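You operate a simulated robot arm through the tools that you are given. There is no shell and no other tool.

You run a simulated robot arm. Do the job below in one go: nothing can be reset, and whatever is moved stays where it is left.

JOB
Put both cracked walnuts in the yellow dish and salt them.
Fine: dish on the orange placemat, a pinch or two, salt back in the cruet stand.

It is judged by the outcome, as a careful person would: the job done as asked, and still so three seconds after it is handed in. It fails if anything else is knocked over, pushed out of place, dropped, spilled or broken.

ROBOT AND FRAMES
A 6-joint arm with a two-finger parallel gripper, fixed in place. Base frame: the origin is at the foot of the arm, x ahead of it, y to its left, z up; the work surface is at about z = 0. Lengths are in mm, angles in degrees, forces in N, time in s.
With the tool pointing down near the work surface it reaches from about 140 to 580 mm from the base axis. Its first joint turns from -66.0 to 66.0 degrees. Payload 2.1 kg.
Tool frame: the origin (TCP) lies between the finger pads and is the grasp point; the fingertips stand 30 mm ahead of it; z points along the fingers, y is the line along which they close. Largest opening 94 mm; finger width 28, thickness 10; the body of the gripper, 50 by 96 mm, starts 55 mm behind the TCP.
Orientation is told as [roll, pitch, yaw] about the base's x, y, z axes, in that order, counted from this pose: with the fingers straight down and closing along the base's y, the tool's x points along the base's -x, its y along +y and its z along -z.

CONTROLS
- The arm moves only by the tool move_arm. Its argument "series" is one flat list of numbers, 7 for each row, row after row: the finger opening in mm, from 0 to 94, then the shift along the base's x, y, z in mm, then the turn, a rotation vector about the base's x, y, z in degrees. In form: [grip, x, y, z, wx, wy, wz, grip, x, y, z, wx, wy, wz, ...]. A call has 1 to 20 rows; each row shifts and turns the commanded pose from where the row before left it. Rows are played at 5 a second. More than 50 mm and 8.6 degrees between two rows, or a gripper value outside its range, and nothing of the call is played. Where a pose cannot be reached the arm comes as near as it can. A force on the tool above 40 N (or 10 N above the force at the start of the call, whichever is more), or a blocked arm, ends the call early, and 0.2 s more pass. Each finger travels about 72 mm/s and halts on what it meets, pressing with about 29 N; the grip force reading is that of the motor and also rises with nothing between the fingers. The clock runs only during rows and for 0.2 s after the last one: add rows that do not move to give the fingers time. It gives the time, the measured TCP pose, the force on the tool (base axes), the opening and the grip force at its end, in the units of the frame above (readings bear some noise), with the torque about the TCP (base axes, N m) and any sound that the robot's microphone picked up.
- Cameras (640 x 400 px; columns grow to the right, rows downward): "scene" is fixed at [20.1, -350.7, 499.5]; the picture's right is [0.96, -0.29, 0.00], its down [-0.13, -0.45, -0.88] and it looks along [0.25, 0.85, -0.47] (base axes); focal length 281 px, centre (320, 200). "wrist" rides on the gripper at [76, 14, -103] in the tool frame; the picture's right is [-0.18, 0.98, 0.00], its down [-0.75, -0.14, -0.64] and it looks along [-0.63, -0.12, 0.77] (tool axes); focal length 243 px, centre (320, 200). There is no depth. A picture from a camera that has moved, and an enlarged one, comes with that camera's place and axes in the base frame and with its lens. The place of the scene camera against the robot may be out by one fixed shift of up to 12 mm in any direction.
- camera(camera): a new picture of that camera. No time passes.
- inspect(camera, box): a new picture of the part [left, top, right, bottom] of that camera's present view, enlarged. No time passes.
- job_done(): hands the job in; it is judged then, once.

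Nothing tells you positions but the pictures and the camera data. Unless the task says otherwise, let go and move clear before handing in.

The tools are called as a command line: name --argument value ..., lists and objects as JSON in quotes. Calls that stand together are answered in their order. move_arm: Moves the arm, as the interface text tells. Its arguments: {"type":"object","properties":{"series":{"type":"array"}},"required":["series"]} The other tools are called the same way: camera (camera) takes a picture; inspect (camera, box) takes an enlarged picture of a part of a camera's view; job_done () hands the job in.

At the start:

```text
t: 0.0
ee_pos: [359.3, 96.3, 315.0]
ee_rot: [-0.1, -0.1, 0.0]
ft_force: [-0.3, -0.7, -0.1]
torque: [0.02, -0.01, 0.01]
grip_width: 93.8
grasp_force: 0.1
```

scene: 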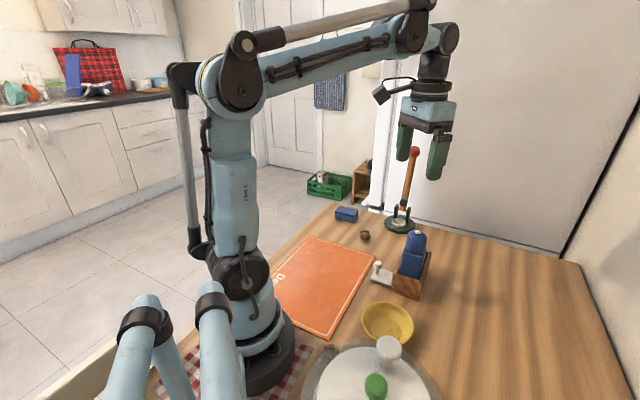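
wrist: 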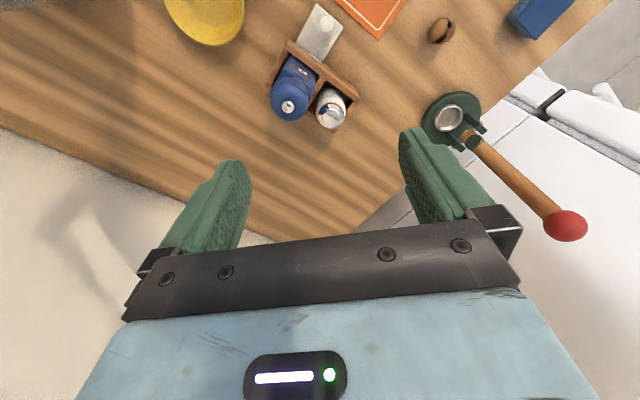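

I see a yellow dish, an orange placemat, a cruet stand with a blue item and a white one, a nut press with a lever, a walnut and a large lidded pot. I'll enlarge the views before I move anything.

inspect --camera "scene" --box '[330, 190, 450, 310]'

inspect --camera "scene" --box '[260, 220, 460, 400]'

inspect --camera "wrist" --box '[240, 0, 400, 140]'

inspect --camera "wrist" --box '[400, 0, 600, 160]'

inspect --camera "scene" --box '[360, 130, 460, 240]'

```text
3.33 times, centred on (390, 250) of scene
camera zoom: at [20.1, -350.7, 499.5], right [0.96, -0.29, 0.0], down [-0.13, -0.45, -0.88], along [0.25, 0.85, -0.47], focal length 938 px, centre (87, 33)
```

zoom: 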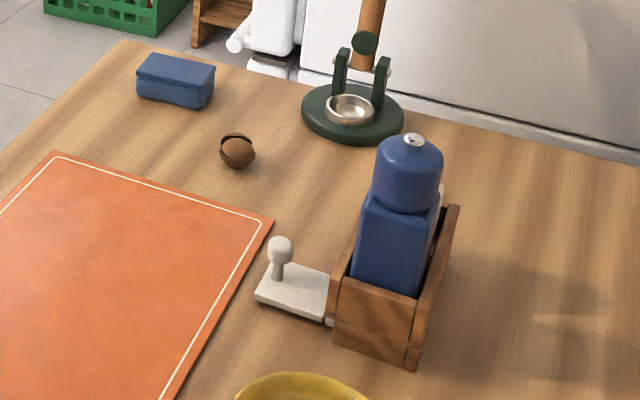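

```text
2.22 times, centred on (360, 310) of scene
camera zoom: at [20.1, -350.7, 499.5], right [0.96, -0.29, 0.0], down [-0.13, -0.45, -0.88], along [0.25, 0.85, -0.47], focal length 625 px, centre (231, -44)
```

zoom: 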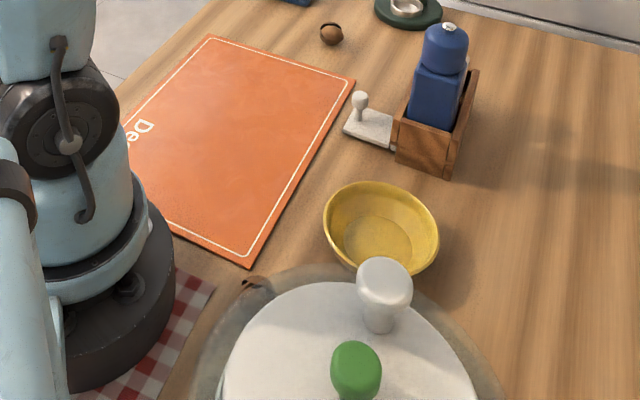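

```text
2.86 times, centred on (320, 70) of wrist
camera zoom: at [283.4, 110.4, 417.3], right [0.18, 0.98, 0.0], down [0.75, -0.14, 0.64], along [0.63, -0.12, -0.77], focal length 693 px, centre (320, 571)
```

zoom: 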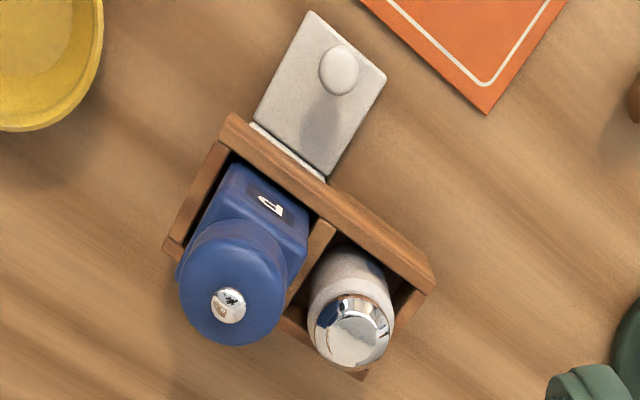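

```text
2.50 times, centred on (500, 80) of wrist
camera zoom: at [283.4, 110.4, 417.3], right [0.18, 0.98, 0.0], down [0.75, -0.14, 0.64], along [0.63, -0.12, -0.77], focal length 606 px, centre (-130, 500)
```

zoom: 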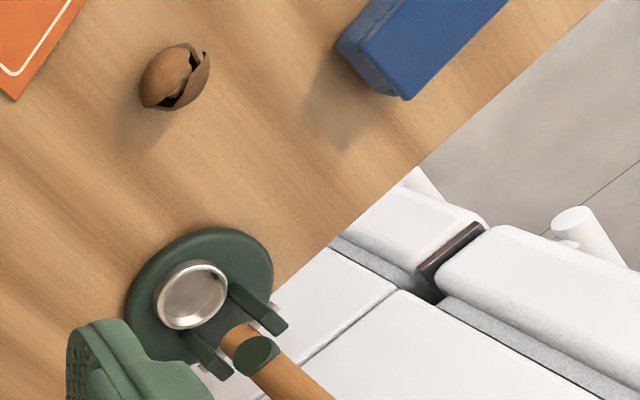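

```text
3.64 times, centred on (410, 185) of scene
camera zoom: at [20.1, -350.7, 499.5], right [0.96, -0.29, 0.0], down [-0.13, -0.45, -0.88], along [0.25, 0.85, -0.47], focal length 1023 px, centre (-7, 254)
```

zoom: 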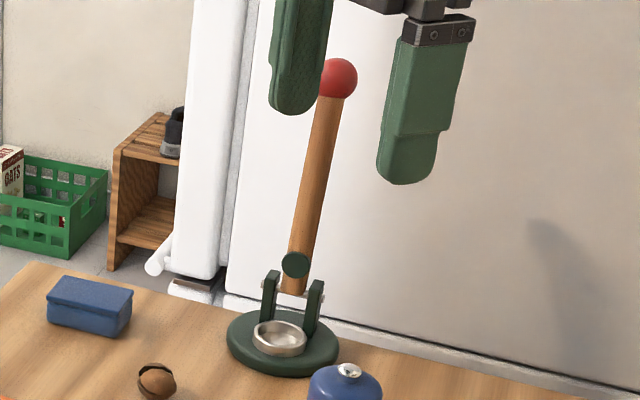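

There's one cracked walnut near the placemat's far corner. The white shaker with the chrome top is probably the salt, since the blue mill has a "P" on it. I haven't found the second walnut, so I'll look closer at the lidded pot.

inspect --camera "scene" --box '[290, 320, 450, 400]'

inspect --camera "scene" --box '[310, 260, 400, 320]'

inspect --camera "scene" --box '[320, 195, 400, 250]'

inspect --camera "scene" --box '[120, 300, 340, 400]'

```text
4.00 times, centred on (370, 360) of scene
camera zoom: at [20.1, -350.7, 499.5], right [0.96, -0.29, 0.0], down [-0.13, -0.45, -0.88], along [0.25, 0.85, -0.47], focal length 1125 px, centre (120, -440)
```

zoom: 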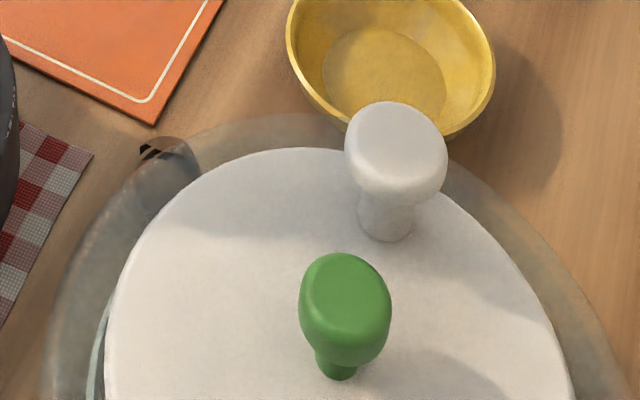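

```text
6.67 times, centred on (355, 290) of scene
camera zoom: at [20.1, -350.7, 499.5], right [0.96, -0.29, 0.0], down [-0.13, -0.45, -0.88], along [0.25, 0.85, -0.47], focal length 1875 px, centre (87, -400)
```

zoom: 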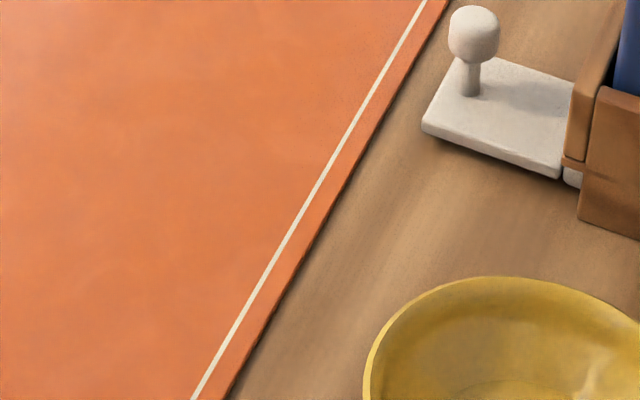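

```text
7.27 times, centred on (360, 222) of scene
camera zoom: at [20.1, -350.7, 499.5], right [0.96, -0.29, 0.0], down [-0.13, -0.45, -0.88], along [0.25, 0.85, -0.47], focal length 2046 px, centre (29, 36)
```

zoom: 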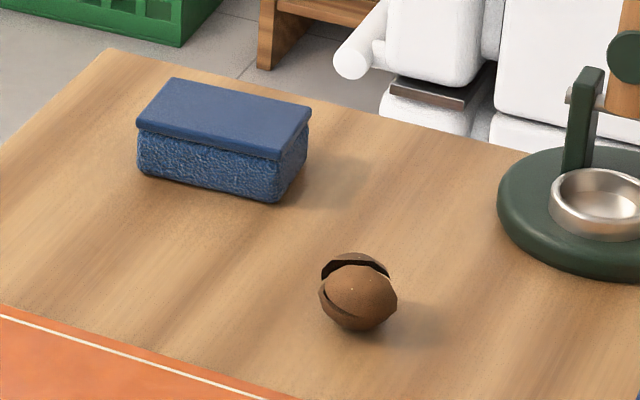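

```text
2.91 times, centred on (230, 350) of scene
camera zoom: at [20.1, -350.7, 499.5], right [0.96, -0.29, 0.0], down [-0.13, -0.45, -0.88], along [0.25, 0.85, -0.47], focal length 818 px, centre (582, -236)
```

zoom: 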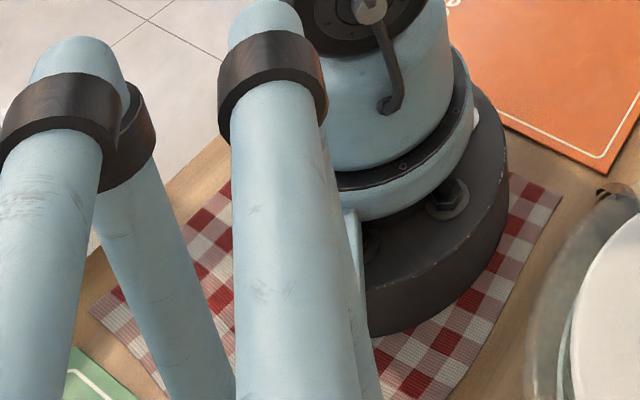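

The second walnut seems to be between the salad spinner (white lid, green knob) and the near corner of the placemat, partly seen through the clear wall. I'll swing the wrist camera round to look at that side.

move_arm --series '[94, -17, 8.5, 0, 0, 0, -8.2, 94, -17, 8.5, 0, 0, 0, -8.2, 94, -17, 8.5, 0, 0, 0, -8.2, 94, -17, 8.5, 0, 0, 0, -8.2, 94, -17, 8.5, 0, 0, 0, -8.2, 94, -17, 8.5, 0, 0, 0, -8.2, 94, -17, 8.5, 0, 0, 0, -8.2, 94, -17, 8.5, 0, 0, 0, -8.2, 94, -17, 8.5, 0, 0, 0, -8.2, 94, -17, 8.5, 0, 0, 0, -8.2, 94, -17, 8.5, 0, 0, 0, -8, 94, 0, 0, 0, 0, 0, 0]'

camera --camera "wrist"

camera --camera "scene"

```text
t: 2.6
ee_pos: [170.9, 189.8, 314.2]
ee_rot: [0.0, 0.0, -90.1]
ft_force: [0.2, 0.1, 0.5]
torque: [0.0, 0.02, -0.01]
grip_width: 94.3
grasp_force: 0.1
```

```text
taken
camera wrist: at [186.1, 265.9, 416.4], right [0.98, -0.19, 0.0], down [-0.14, -0.75, 0.64], along [-0.12, -0.63, -0.77], focal length 243 px, centre (320, 200)
```

wrist: 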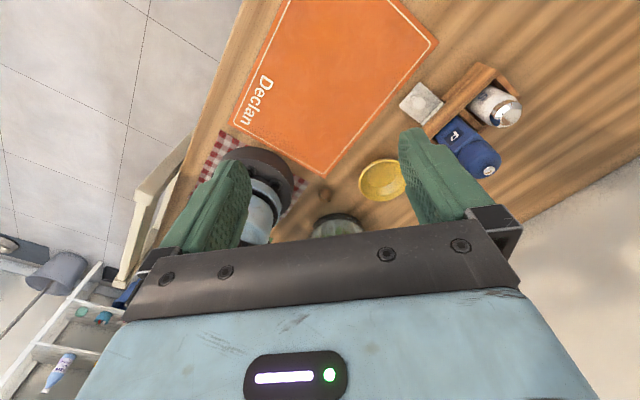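

```text
taken
```

scene: 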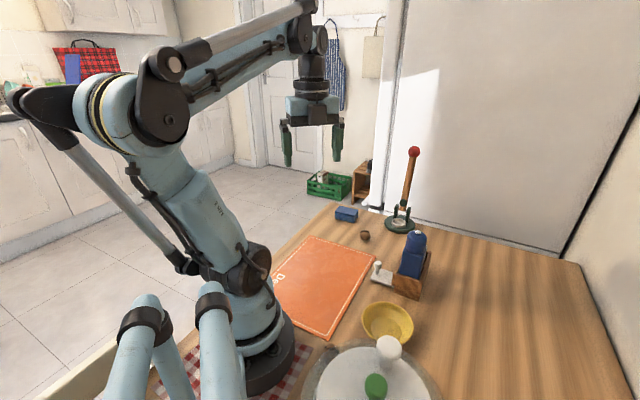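

inspect --camera "wrist" --box '[270, 150, 410, 240]'

inspect --camera "wrist" --box '[390, 50, 530, 190]'

inspect --camera "wrist" --box '[180, 0, 480, 200]'

```text
4.44 times, centred on (340, 195) of wrist
camera zoom: at [186.1, 265.9, 416.4], right [0.98, -0.19, 0.0], down [-0.14, -0.75, 0.64], along [-0.12, -0.63, -0.77], focal length 1078 px, centre (231, 222)
```

zoom: 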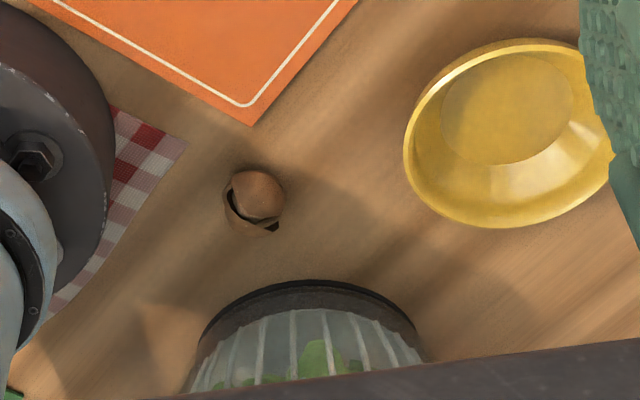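

```text
2.86 times, centred on (460, 120) of wrist
camera zoom: at [186.1, 265.9, 416.4], right [0.98, -0.19, 0.0], down [-0.14, -0.75, 0.64], along [-0.12, -0.63, -0.77], focal length 693 px, centre (-80, 429)
```

zoom: 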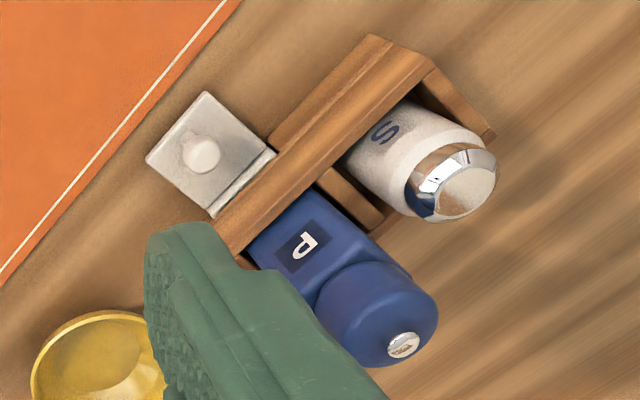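

```text
2.00 times, centred on (330, 100) of wrist
camera zoom: at [186.1, 265.9, 416.4], right [0.98, -0.19, 0.0], down [-0.14, -0.75, 0.64], along [-0.12, -0.63, -0.77], focal length 485 px, centre (300, 400)
```

zoom: 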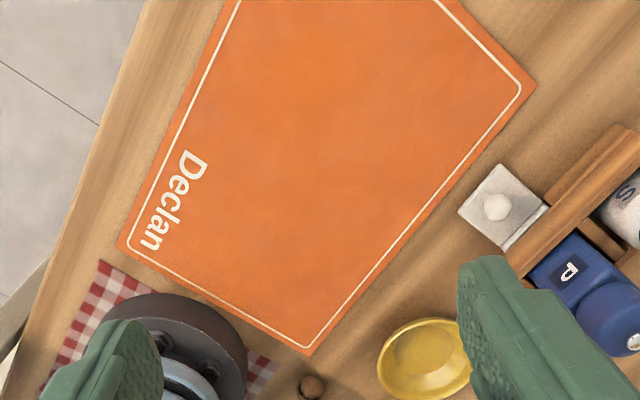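

The salt is the white shaker marked "S", and both walnuts are cracked. The second one sits near (140,-50), close to the salad spinner. I'll move the camera closer to measure it and the clearances.

move_arm --series '[94, 8, -30, 0, 0, 0, 0, 94, 8, -30, 0, 0, 0, 0, 94, 8, -30, 0, 0, 0, 0, 94, 8, -30, 0, 0, 0, 0, 94, 8, -30, 0, 0, 0, 0, 94, 0, 0, 0, 0, 0, 0]'

camera --camera "wrist"

camera --camera "scene"

```text
t: 4.0
ee_pos: [214.4, 38.1, 315.6]
ee_rot: [-0.1, 0.1, -89.9]
ft_force: [0.5, 0.0, 0.5]
torque: [-0.02, -0.03, 0.0]
grip_width: 93.9
grasp_force: 0.1
```

```text
taken
camera wrist: at [228.5, 115.0, 417.9], right [0.98, -0.18, 0.0], down [-0.14, -0.75, 0.64], along [-0.12, -0.63, -0.77], focal length 243 px, centre (320, 200)
```

wrist: 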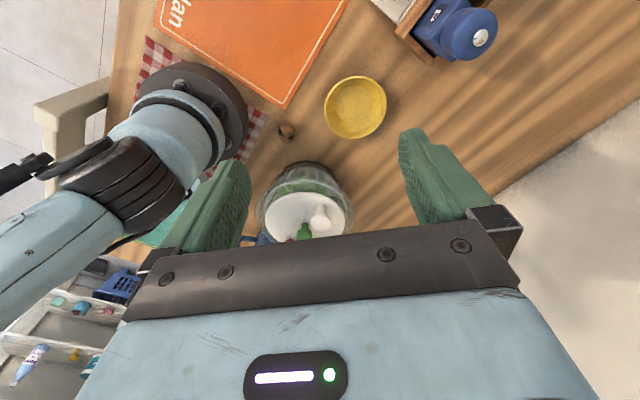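

```text
taken
```

scene: 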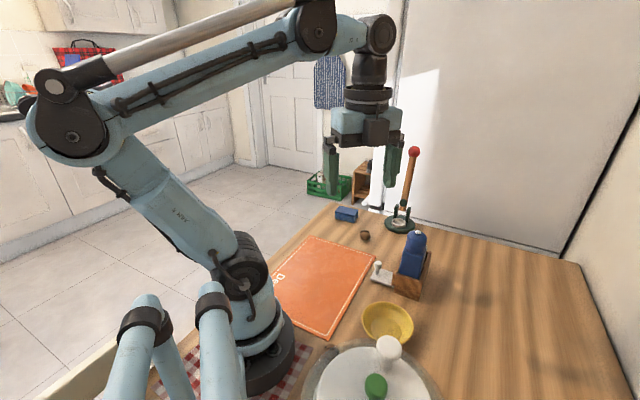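

inspect --camera "wrist" --box '[240, 60, 400, 160]'

inspect --camera "wrist" --box '[235, 140, 395, 240]'

```text
4.00 times, centred on (320, 110) of wrist
camera zoom: at [228.5, 115.0, 417.9], right [0.98, -0.18, 0.0], down [-0.14, -0.75, 0.64], along [-0.12, -0.63, -0.77], focal length 970 px, centre (320, 560)
```

zoom: 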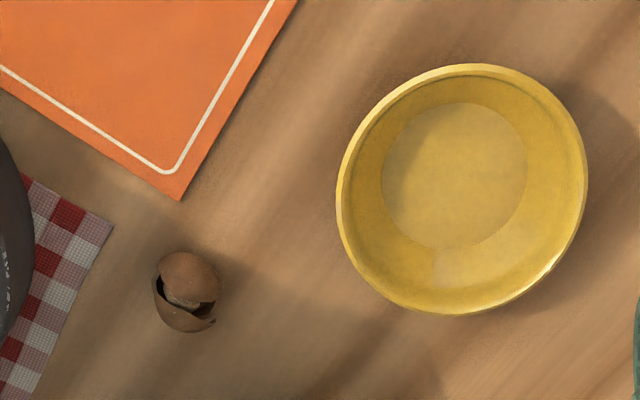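

```text
4.00 times, centred on (315, 190) of wrist
camera zoom: at [228.5, 115.0, 417.9], right [0.98, -0.18, 0.0], down [-0.14, -0.75, 0.64], along [-0.12, -0.63, -0.77], focal length 970 px, centre (340, 240)
```

zoom: 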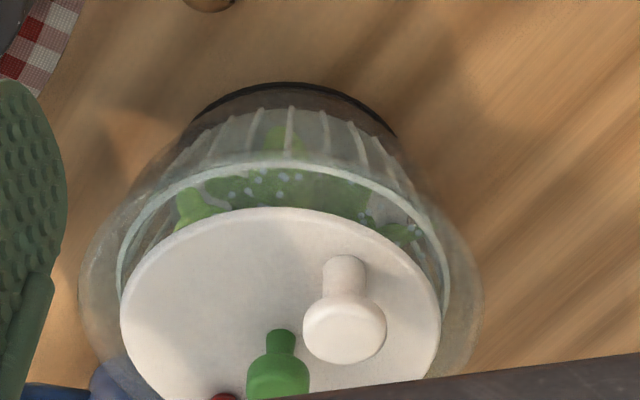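

The walnut has room around it and the spinner's foot starts near y=-124. Before picking anything up, I'll test in free air above the mat whether the wrist can tip far enough to shake salt.

move_arm --series '[94, 2, 10, 1, 0, 0, 8.5, 94, 2, 10, 1, 0, 0, 8.5, 94, 2, 10, 1, 0, 0, 8.5, 94, 2, 10, 1, 0, 0, 8.5, 94, 2, 10, 1, 0, 0, 8.5, 94, 2, 10, 1, 0, 0, 8.5, 94, 2, 10, 1, 0, 0, 8.5, 94, 2, 10, 1, 0, 0, 8.5, 94, 2, 10, 1, 0, 0, 8.5, 94, 2, 10, 1, 0, 0, 8.5, 94, 2, 10, 1, 0, 0, 8.5, 94, 2, 10, 1, 0, 0, 8.5, 94, 2, 10, 1, 0, 0, 8.5, 94, 2, 10, 1, 0, 0, 8.5, 94, 2, 10, 1, 0, 0, 8.5, 94, 0, 0, 0, 0, 0, 0]'

camera --camera "wrist"

inspect --camera "wrist" --box '[180, 0, 460, 170]'

```text
t: 7.4
ee_pos: [240.6, 190.4, 331.5]
ee_rot: [0.1, -0.1, 37.6]
ft_force: [0.1, -0.8, -0.3]
torque: [0.0, -0.02, -0.01]
grip_width: 94.1
grasp_force: 0.2
```

```text
taken
camera wrist: at [173.2, 155.1, 433.2], right [-0.45, 0.89, 0.0], down [0.68, 0.35, 0.64], along [0.57, 0.29, -0.77], focal length 243 px, centre (320, 200)
```

wrist: 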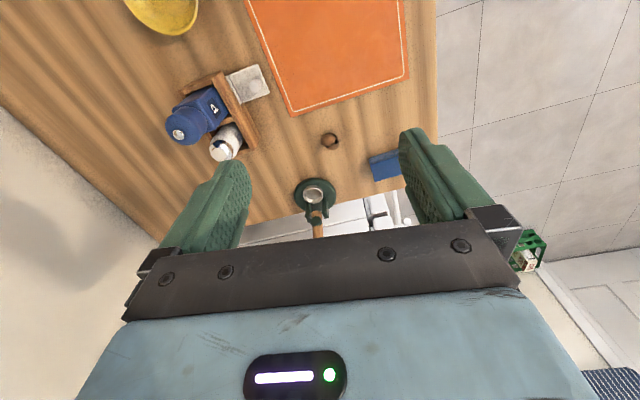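

```text
2.29 times, centred on (320, 85) of wrist
camera zoom: at [173.2, 155.1, 433.2], right [-0.45, 0.89, 0.0], down [0.68, 0.35, 0.64], along [0.57, 0.29, -0.77], focal length 555 px, centre (320, 463)
```

zoom: 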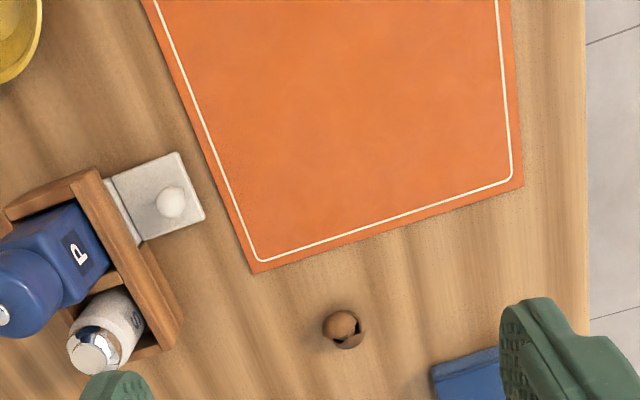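

Wrist-based positions: mat corners at (143,-19), (345,183) and (198,332), and the first walnut at (348,263). Now I'll test the outward tip.

move_arm --series '[94, 2, 1, 0, 5.18, -6.74, 0, 94, 2, 1, 0, 5.18, -6.74, 0, 94, 2, 1, 0, 5.18, -6.74, 0, 94, 2, 1, 0, 5.18, -6.74, 0, 94, 2, 1, 0, 5.18, -6.74, 0, 94, 2, 1, 0, 5.18, -6.74, 0, 94, 2, 1, 0, 5.18, -6.74, 0, 94, 0, 0, 0, 0, 0, 0]'

camera --camera "scene"

```text
t: 9.2
ee_pos: [255.2, 195.1, 330.5]
ee_rot: [0.1, -59.6, 37.4]
ft_force: [0.0, 0.3, 0.0]
torque: [0.0, -0.03, 0.01]
grip_width: 93.8
grasp_force: 0.1
```

```text
taken
```

scene: 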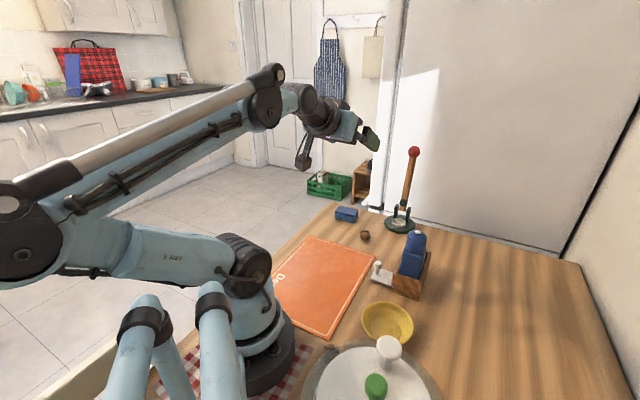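

move_arm --series '[94, 0, 0, 0, 5.18, -6.74, 0, 94, 0, 0, 0, 5.18, -6.74, 0, 94, 0, 0, 0, 5.18, -6.74, 0, 94, 0, 0, 0, 5.18, -6.74, 0, 94, 0, 0, 0, 0, 0, 0]'

camera --camera "scene"

```text
t: 10.4
ee_pos: [276.4, 212.1, 332.8]
ee_rot: [179.0, -86.4, -141.5]
ft_force: [-0.2, 0.2, -0.4]
torque: [-0.02, -0.02, 0.03]
grip_width: 94.1
grasp_force: 0.0
out of reach, approached as far as the arm can: row 1, 2, 3
```

```text
taken
```

scene: 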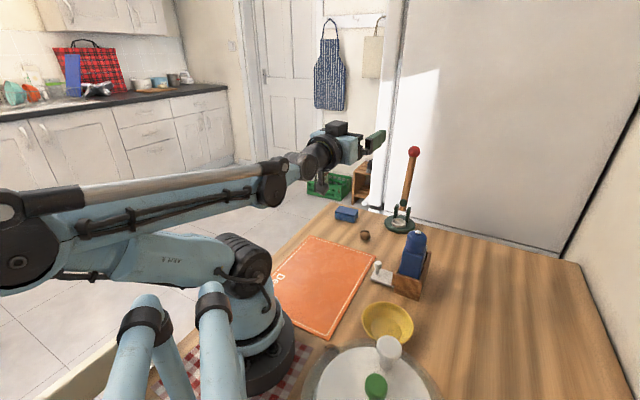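

The outward tip stops near 94° at this radius because the shoulder is fully back. I'll undo that and test tipping in the +y direction with the camera on top, which keeps the wrist farther from the base.

move_arm --series '[94, 0, 0, 0, -5.18, 6.74, 0, 94, 0, 0, 0, -5.18, 6.74, 0, 94, 0, 0, 0, -5.18, 6.74, 0, 94, 0, 0, 0, -5.18, 6.74, 0, 94, -2, -1, 0, -5.18, 6.74, 0, 94, -2, -1, 0, -5.18, 6.74, 0, 94, -2, -1, 0, -5.18, 6.74, 0, 94, -2, -1, 0, -5.18, 6.74, 0, 94, -2, -1, 0, -5.18, 6.74, 0, 94, -2, -1, 0, -5.18, 6.74, 0, 94, -2, -1, 0, -5.18, 6.74, 0, 94, 0, 0, 0, 0, 0, 0]'

move_arm --series '[94, 1, -0.5, 0, 0, 0, -8.27, 94, 1, -0.5, 0, 0, 0, -8.27, 94, 1, -0.5, 0, 0, 0, -8.27, 94, 1, -0.5, 0, 0, 0, -8.27, 94, 1, -0.5, 0, 0, 0, -8.27, 94, 1, -0.5, 0, 0, 0, -8.27, 94, 1, -0.5, 0, 0, 0, -8.27, 94, 1, -0.5, 0, 0, 0, -8.27, 94, 1, -0.5, 0, 0, 0, -8.27, 94, 1, -0.5, 0, 0, 0, -8.27, 94, 1, -0.5, 0, 0, 0, -8.27, 94, 1, -0.5, 0, 0, 0, -8.27, 94, 1, -0.5, 0, 0, 0, -8.27, 94, 1, -0.5, 0, 0, 0, -8.27, 94, 1, -0.5, 0, 0, 0, -8.27, 94, 1, -0.5, 0, 0, 0, -8.27, 94, 1, -0.5, 0, 0, 0, -8.27, 94, 0, 0, 0, 0, 0, 0]'

```text
t: 13.0
ee_pos: [261.0, 204.2, 332.2]
ee_rot: [0.0, 0.1, 37.5]
ft_force: [0.1, 0.8, -0.7]
torque: [0.0, -0.02, 0.01]
grip_width: 93.9
grasp_force: 0.1
```

```text
t: 16.8
ee_pos: [277.8, 194.7, 332.7]
ee_rot: [0.0, 0.0, -103.2]
ft_force: [-0.4, 0.0, -0.1]
torque: [0.01, -0.01, 0.02]
grip_width: 93.9
grasp_force: 0.0
```

move_arm --series '[94, 0, 0, 0, 8.28, -1.91, 0, 94, 0, 0, 0, 8.28, -1.91, 0, 94, 0, 0, 0, 8.28, -1.91, 0, 94, 0, 0, 0, 8.28, -1.91, 0, 94, 0, 0, 0, 8.28, -1.91, 0, 94, 0, 0, 0, 8.28, -1.91, 0, 94, 0, 0, 0, 8.28, -1.91, 0, 94, 0, 0, 0, 0, 0, 0]'

camera --camera "scene"

```text
t: 18.6
ee_pos: [279.0, 196.1, 331.6]
ee_rot: [-0.1, 59.5, -103.2]
ft_force: [0.7, 0.5, 0.1]
torque: [-0.01, -0.02, -0.03]
grip_width: 94.1
grasp_force: 0.1
```

```text
taken
```

scene: 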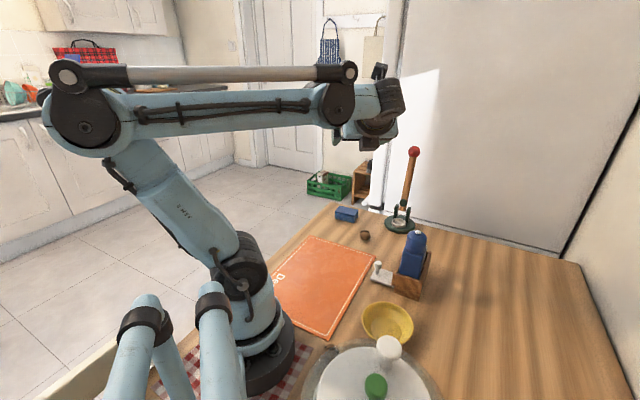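

move_arm --series '[94, 0, 0, 0, 8.28, -1.91, 0, 94, 0, 0, 0, 8.28, -1.91, 0, 94, 0, 0, 0, 8.28, -1.91, 0, 94, 0, 0, 0, 8.28, -1.91, 0, 94, 0, 0, 0, 8.28, -1.91, 0, 94, 0, 0, 0, 8.28, -1.91, 0, 94, 0, 0, 0, 8.28, -1.91, 0, 94, 0, 0, 0, 0, 0, 0]'

camera --camera "scene"

camera --camera "wrist"

```text
t: 20.4
ee_pos: [278.9, 195.4, 331.9]
ee_rot: [-179.8, 60.9, 77.3]
ft_force: [-0.3, 0.2, 0.1]
torque: [0.0, 0.0, 0.04]
grip_width: 94.3
grasp_force: 0.0
```

```text
taken
```

scene: 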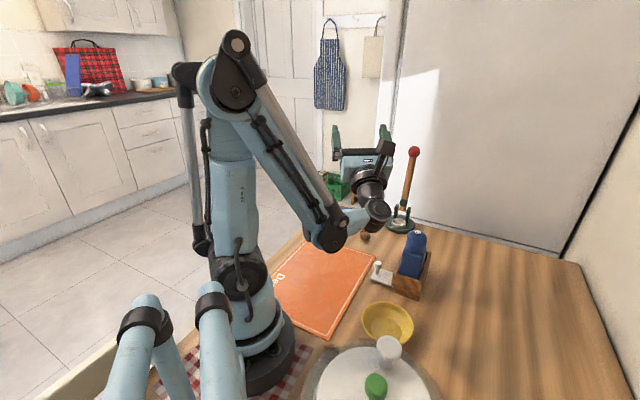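

```text
taken
camera wrist: at [264.7, 69.7, 348.5], right [0.98, -0.13, -0.16], down [-0.18, -0.16, -0.97], along [0.1, 0.98, -0.18], focal length 243 px, centre (320, 200)
```

wrist: 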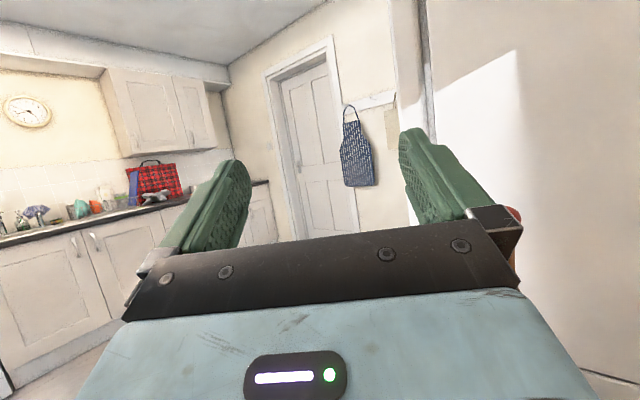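

The tip reaches 119° in the +y heading, so salting over the mat is feasible. I'll undo it and take a close look at the dish profile before working out how to lift it.

move_arm --series '[94, 0, 0, 0, -8.28, 1.91, 0, 94, 0, 0, 0, -8.28, 1.91, 0, 94, 0, 0, 0, -8.28, 1.91, 0, 94, 0, 0, 0, -8.28, 1.91, 0, 94, 0, 0, 0, -8.28, 1.91, 0, 94, 0, 0, 0, -8.28, 1.91, 0, 94, 0, 0, 0, -8.28, 1.91, 0, 94, 0, 0, 0, -8.28, 1.91, 0, 94, 0, 0, 0, -8.28, 1.91, 0, 94, 0, 0, 0, -8.28, 1.91, 0, 94, 0, 0, 0, -8.28, 1.91, 0, 94, 0, 0, 0, -8.28, 1.91, 0, 94, 0, 0, 0, -8.28, 1.91, 0, 94, 0, 0, 0, -8.28, 1.91, 0, 94, 0, 0, 0, 0, 0, 0]'

inspect --camera "scene" --box '[350, 290, 430, 350]'

inspect --camera "scene" --box '[360, 220, 450, 310]'

```text
t: 23.6
ee_pos: [279.5, 195.6, 333.4]
ee_rot: [0.0, -0.1, -103.1]
ft_force: [0.5, 0.2, 0.1]
torque: [-0.01, 0.03, 0.0]
grip_width: 93.8
grasp_force: 0.0
```

```text
6.67 times, centred on (390, 320) of scene
camera zoom: at [20.1, -350.7, 499.5], right [0.96, -0.29, 0.0], down [-0.13, -0.45, -0.88], along [0.25, 0.85, -0.47], focal length 1875 px, centre (-147, -600)
```

zoom: 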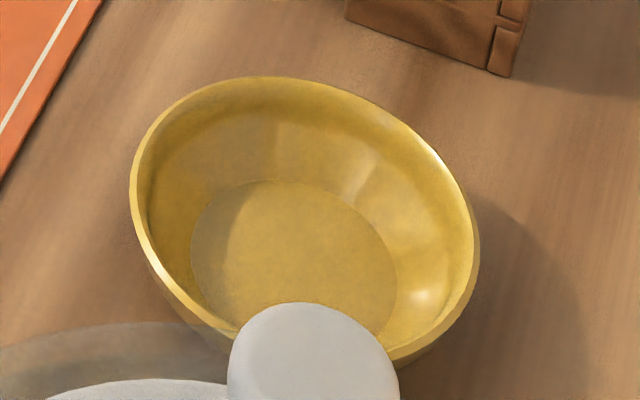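

```text
4.44 times, centred on (405, 265) of scene
camera zoom: at [20.1, -350.7, 499.5], right [0.96, -0.29, 0.0], down [-0.13, -0.45, -0.88], along [0.25, 0.85, -0.47], focal length 1250 px, centre (-58, -89)
```

zoom: 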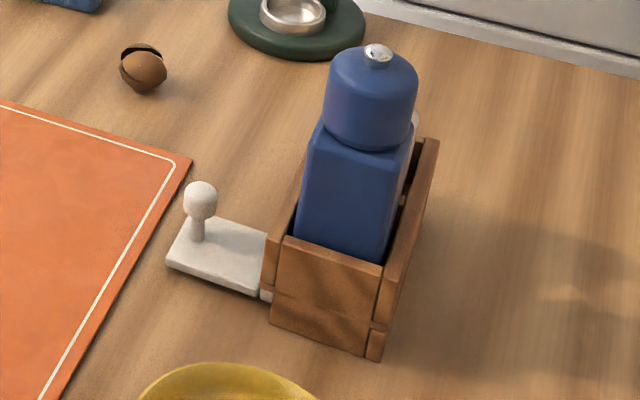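

The dish is shallow (rim about 100 mm across and 23 mm high), too wide to span. I'll pinch its rim with the tool tilted along the wall, from the free side away from the spinner, and look first from above there.

move_arm --series '[60, 3.5, -45, -5, 0, 0, -7.63, 60, 3.5, -45, -5, 0, 0, -7.63, 60, 3.5, -45, -5, 0, 0, -7.63, 60, 3.5, -45, -5, 0, 0, -7.63, 60, 3.5, -45, -5, 0, 0, -7.63, 60, 3.5, -45, -5, 0, 0, -7.63, 60, 3.5, -45, -5, 0, 0, -7.63, 60, 0, 0, -10, 7.33, 3.2, 0, 60, 0, 0, -10, 7.33, 3.2, 0, 60, 0, 0, -10, 7.33, 3.2, 0, 60, 0, 0, -10, 7.33, 3.2, 0, 60, 0, 0, -10, 7.33, 3.2, 0, 60, 0, 0, 0, 0, 0, 0]'

camera --camera "wrist"

camera --camera "scene"

```text
t: 26.4
ee_pos: [303.0, -118.7, 256.6]
ee_rot: [-31.4, 0.2, -156.6]
ft_force: [0.0, 0.4, 0.0]
torque: [0.03, 0.01, 0.01]
grip_width: 60.3
grasp_force: 0.0
out of reach, approached as far as the arm can: row 12
```

```text
taken
camera wrist: at [400.1, -149.0, 336.8], right [0.16, -0.84, -0.51], down [-0.61, -0.5, 0.62], along [-0.78, 0.21, -0.6], focal length 243 px, centre (320, 200)
```

wrist: 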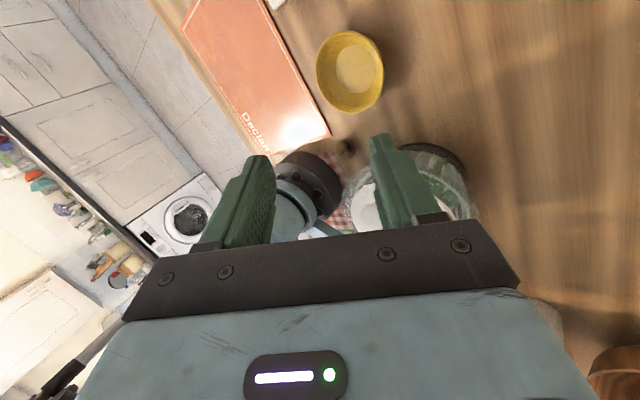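

```text
taken
```

scene: 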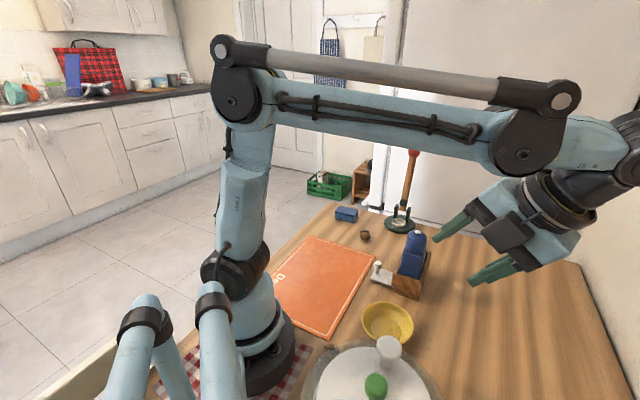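

inspect --camera "wrist" --box '[280, 10, 440, 130]'

```text
3.33 times, centred on (360, 70) of wrist
camera zoom: at [400.1, -149.0, 336.8], right [0.16, -0.84, -0.51], down [-0.61, -0.5, 0.62], along [-0.78, 0.21, -0.6], focal length 809 px, centre (187, 633)
```

zoom: 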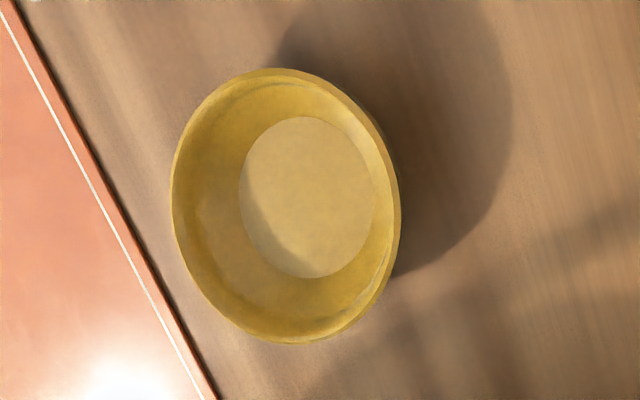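

The tilt settles at about 31°, which is enough. The dish centre is about (260,-31). I'll go down to the approach point outside its free-side rim.

move_arm --series '[18, -1.7, 1, -40, 0, 0, 0, 18, -1.7, 1, -40, 0, 0, 0, 18, -1.7, 1, -40, 0, 0, 0, 18, -1.6, 1, -45.8, 0, 0, 0, 18, 0, 0, 0, 0, 0, 0]'

camera --camera "wrist"

camera --camera "scene"

```text
t: 27.6
ee_pos: [297.2, -116.3, 94.7]
ee_rot: [-31.2, 0.3, -156.6]
ft_force: [0.9, 0.1, -0.4]
torque: [-0.01, 0.03, 0.02]
grip_width: 18.0
grasp_force: 0.2
```

```text
taken
camera wrist: at [392.2, -145.6, 173.6], right [0.17, -0.84, -0.51], down [-0.61, -0.5, 0.62], along [-0.77, 0.21, -0.6], focal length 243 px, centre (320, 200)
```

wrist: 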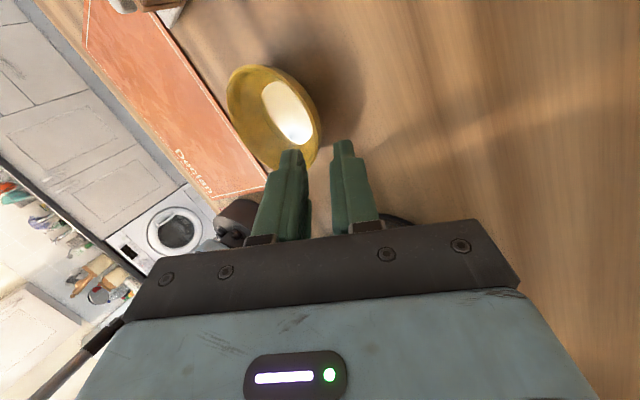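

```text
taken
```

scene: 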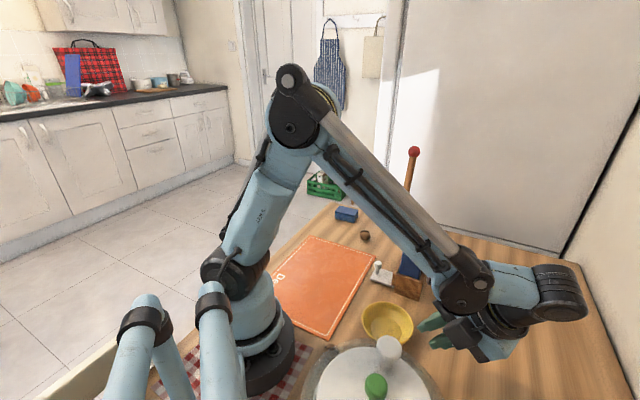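

move_arm --series '[18, -4.6, 10.4, -19, 0, 0, 0, 18, -4.6, 10.4, -19, 0, 0, 0, 18, 0, 0, 0, 0, 0, 0]'

inspect --camera "wrist" --box '[200, 40, 400, 200]'

inspect --camera "scene" --box '[350, 280, 450, 350]'

```text
t: 28.4
ee_pos: [287.9, -94.5, 54.9]
ee_rot: [-31.4, 0.2, -156.7]
ft_force: [0.1, -0.1, 0.1]
torque: [-0.02, 0.0, -0.01]
grip_width: 18.1
grasp_force: 0.2
```

```text
2.50 times, centred on (300, 120) of wrist
camera zoom: at [383.4, -125.0, 134.8], right [0.17, -0.84, -0.51], down [-0.61, -0.5, 0.62], along [-0.78, 0.21, -0.6], focal length 606 px, centre (370, 400)
```

zoom: 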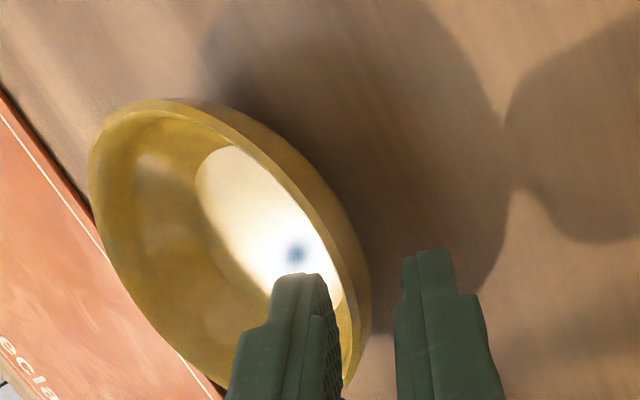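

```text
5.71 times, centred on (400, 315) of scene
camera zoom: at [20.0, -350.7, 499.5], right [0.96, -0.29, 0.0], down [-0.13, -0.45, -0.88], along [0.25, 0.85, -0.47], focal length 1607 px, centre (-137, -457)
```

zoom: 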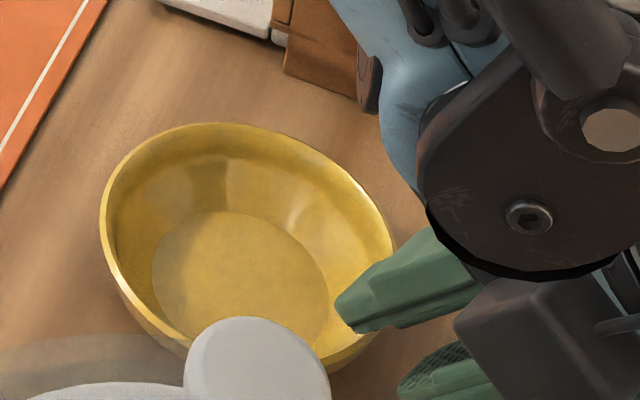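

move_arm --series '[18, -2, 4.2, -7.6, 0, 0, 0, 18, -2, 4.2, -7.6, 0, 0, 0, 18, 0, 0, 0, 0, 0, 0]'

inspect --camera "wrist" --box '[200, 40, 400, 200]'

inspect --camera "scene" --box '[370, 280, 450, 350]'

```text
t: 29.2
ee_pos: [284.2, -85.7, 39.0]
ee_rot: [-31.5, 0.2, -156.7]
ft_force: [0.1, 0.2, 0.4]
torque: [0.02, 0.03, 0.01]
grip_width: 18.3
grasp_force: 0.5
```

```text
2.50 times, centred on (300, 120) of wrist
camera zoom: at [379.9, -116.1, 118.6], right [0.16, -0.84, -0.51], down [-0.61, -0.5, 0.62], along [-0.78, 0.21, -0.6], focal length 606 px, centre (370, 400)
```

zoom: 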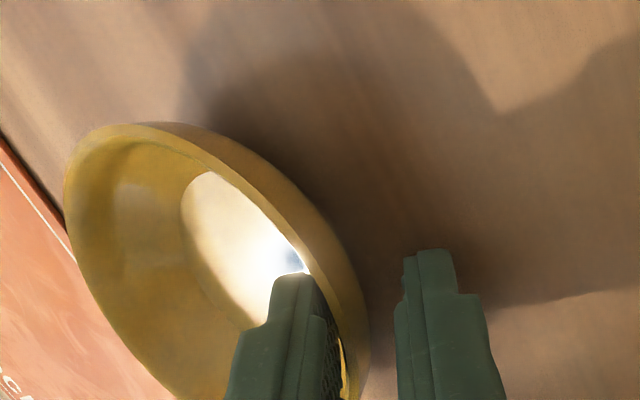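

```text
5.71 times, centred on (410, 315) of scene
camera zoom: at [20.0, -350.7, 499.5], right [0.96, -0.29, 0.0], down [-0.13, -0.45, -0.88], along [0.25, 0.85, -0.47], focal length 1607 px, centre (-194, -457)
```

zoom: 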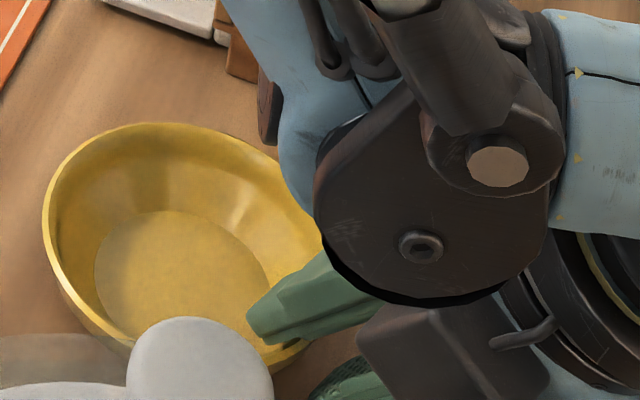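

The rim is between the fingers. I'll close on it.

move_arm --series '[10, 0, 0, 0, 0, 0, 0, 5, 0, 0, 0, 0, 0, 0, 0, 0, 0, 0, 0, 0, 0, 0, 0, 0, 0, 0, 0, 0, 0, 0, 0, 0, 0, 0, 0]'

inspect --camera "wrist" --box '[200, 40, 400, 200]'

```text
t: 30.4
ee_pos: [283.3, -85.6, 38.8]
ee_rot: [-31.3, 0.2, -156.8]
ft_force: [-0.1, -0.3, -1.1]
torque: [-0.07, -0.05, 0.02]
grip_width: 3.4
grasp_force: 28.9
```

```text
2.50 times, centred on (300, 120) of wrist
camera zoom: at [379.9, -116.2, 118.7], right [0.16, -0.84, -0.51], down [-0.61, -0.5, 0.62], along [-0.78, 0.21, -0.6], focal length 606 px, centre (370, 400)
```

zoom: 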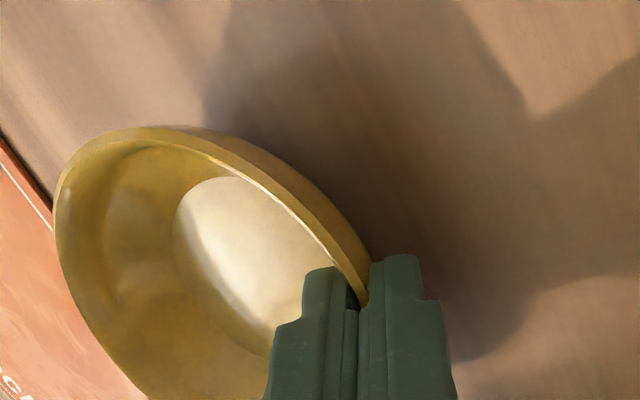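

Gripped on a 3.4 mm rim. I'll lift it a little and check.

move_arm --series '[0, 0, 0, 4, 0, 0, 0, 0, 0, 0, 4, 0, 0, 0, 0, 0, 0, 6, 0, 0, 0, 0, 0, 0, 6, 0, 0, 0, 0, 0, 0, 0, 0, 0, 0]'

camera --camera "wrist"

inspect --camera "scene" --box '[340, 260, 460, 350]'

```text
t: 31.6
ee_pos: [284.4, -86.3, 59.1]
ee_rot: [-31.4, 0.3, -156.7]
ft_force: [-0.6, 0.7, -1.7]
torque: [-0.12, -0.04, 0.0]
grip_width: 3.5
grasp_force: 29.5
```

```text
taken
camera wrist: at [379.9, -115.9, 138.8], right [0.16, -0.84, -0.51], down [-0.61, -0.5, 0.62], along [-0.78, 0.21, -0.6], focal length 243 px, centre (320, 200)
```

wrist: 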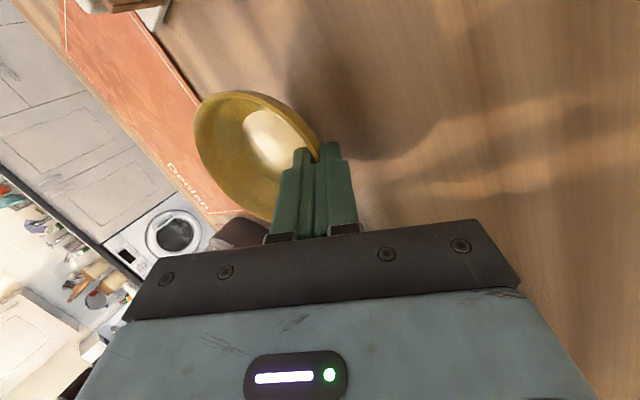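

```text
4.44 times, centred on (400, 305) of scene
camera zoom: at [20.1, -350.7, 499.5], right [0.96, -0.29, 0.0], down [-0.13, -0.45, -0.88], along [0.25, 0.85, -0.47], focal length 1250 px, centre (-36, -267)
```

zoom: 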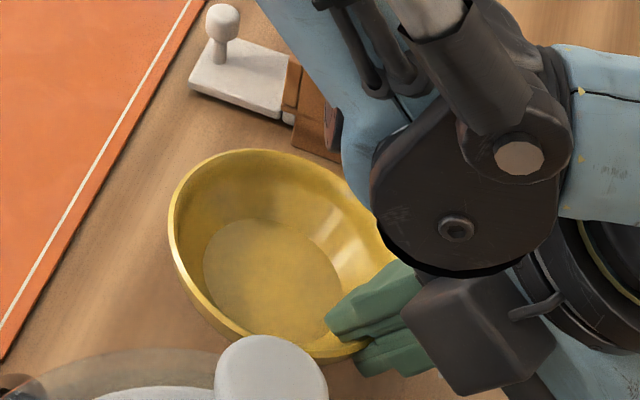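

The dish is held securely and stays level. I'll raise it and turn the gripper so its camera side stays clear of the stand when I set the dish down.

move_arm --series '[0, 0, 0, 20, 0, 0, 0, 0, 0, 0, 20, 0, 0, 0, 0, 0, 0, 20, 0, 0, 0, 0, 0, 0, 0, 0, 0, -5, 0, 0, 0, 0, 0, 0, -5, 0, 0, 0, 0, 0, 0, -5, 0, 0, 0, 0, 0, 0, -5, 0, 0, 0, 0, 0, 0, -5, 0, 0, 0, 0, 0, 0, -5, 0, 0, 0, 0, 0, 0, 0]'

camera --camera "wrist"

camera --camera "scene"

```text
t: 33.8
ee_pos: [283.8, -84.9, 119.1]
ee_rot: [-31.4, 0.1, 173.1]
ft_force: [0.4, 0.1, -0.7]
torque: [-0.07, 0.01, -0.02]
grip_width: 3.1
grasp_force: 28.8
```

```text
taken
camera wrist: at [351.8, -158.8, 197.9], right [-0.28, -0.81, -0.51], down [-0.78, -0.12, 0.62], along [-0.57, 0.57, -0.6], focal length 243 px, centre (320, 200)
```

wrist: 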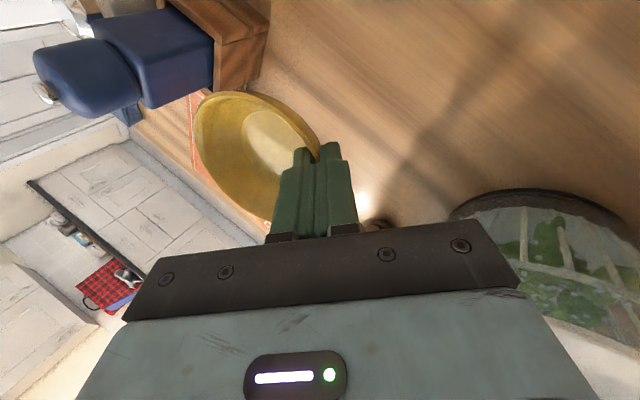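

```text
taken
```

scene: 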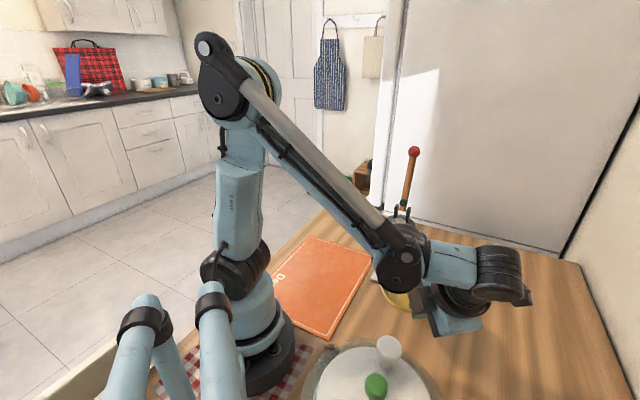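

move_arm --series '[0, -9.33, 32.95, 0, 0, 0, 0, 0, -9.33, 32.95, 0, 0, 0, 0, 0, -9.33, 32.95, 0, 0, 0, 0, 0, -9.33, 32.95, 0, 0, 0, 0, 0, -9.33, 32.95, 0, 0, 0, 0, 0, -9.33, 32.95, 0, 0, 0, 0, 0, 0, 0, 0, 0, 0, 0]'

camera --camera "wrist"

camera --camera "scene"

```text
t: 35.4
ee_pos: [211.2, 47.0, 118.1]
ee_rot: [-31.5, 0.4, 173.5]
ft_force: [-0.2, -0.4, -1.8]
torque: [-0.08, -0.04, -0.01]
grip_width: 3.3
grasp_force: 29.1
out of reach, approached as far as the arm can: row 4, 5, 6
```

```text
taken
camera wrist: at [279.5, -26.1, 197.8], right [-0.28, -0.81, -0.51], down [-0.78, -0.13, 0.62], along [-0.57, 0.57, -0.6], focal length 243 px, centre (320, 200)
```

wrist: 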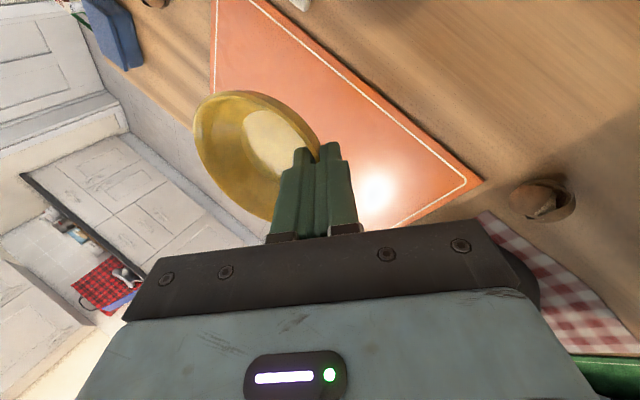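

```text
taken
```

scene: 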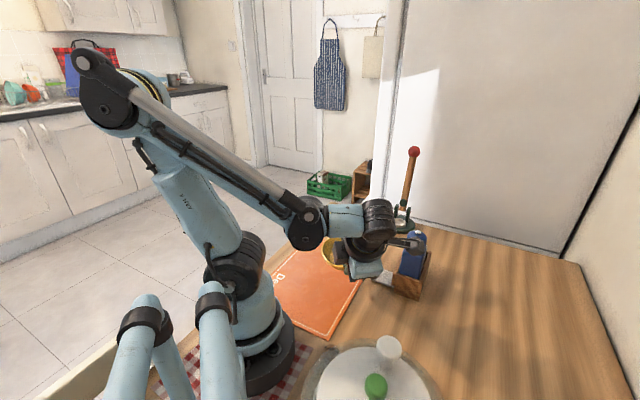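

The arm reached its yaw limit on this path, so it stopped short but still holds the dish. I'll turn the gripper back a little and aim for a mat position nearer the mat's centre, dish around (200,132).

move_arm --series '[0, 0, 0, 0, 0, 0, 4.83, 0, 0, 0, 0, 0, 0, 4.83, 0, 0, 0, 0, 0, 0, 4.83, 0, -1, 9, 0, 0, 0, 0, 0, -1, 9, 0, 0, 0, 0, 0, -1, 8, 0, 0, 0, 0, 0, 0, 0, 0, 0, 0, 0]'

camera --camera "wrist"

camera --camera "scene"

```text
t: 37.0
ee_pos: [209.7, 72.6, 119.0]
ee_rot: [-31.4, 0.3, -172.3]
ft_force: [-0.8, -0.1, -1.3]
torque: [-0.06, -0.04, 0.04]
grip_width: 3.4
grasp_force: 28.7
```

```text
taken
camera wrist: at [293.9, 19.2, 198.2], right [-0.07, -0.86, -0.51], down [-0.72, -0.31, 0.62], along [-0.69, 0.41, -0.6], focal length 243 px, centre (320, 200)
```

wrist: 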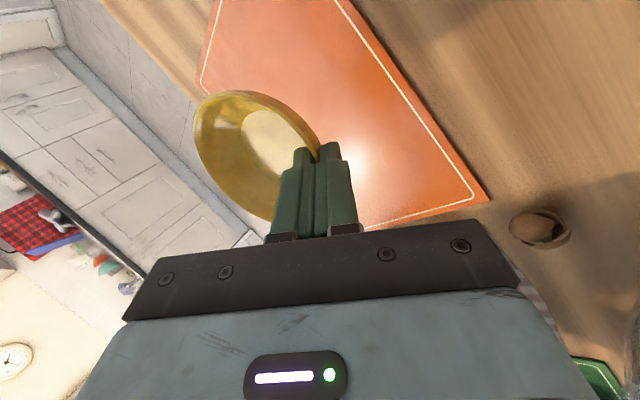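

```text
taken
```

scene: 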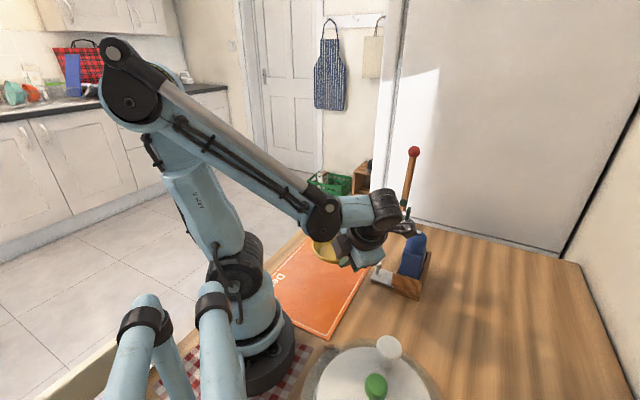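

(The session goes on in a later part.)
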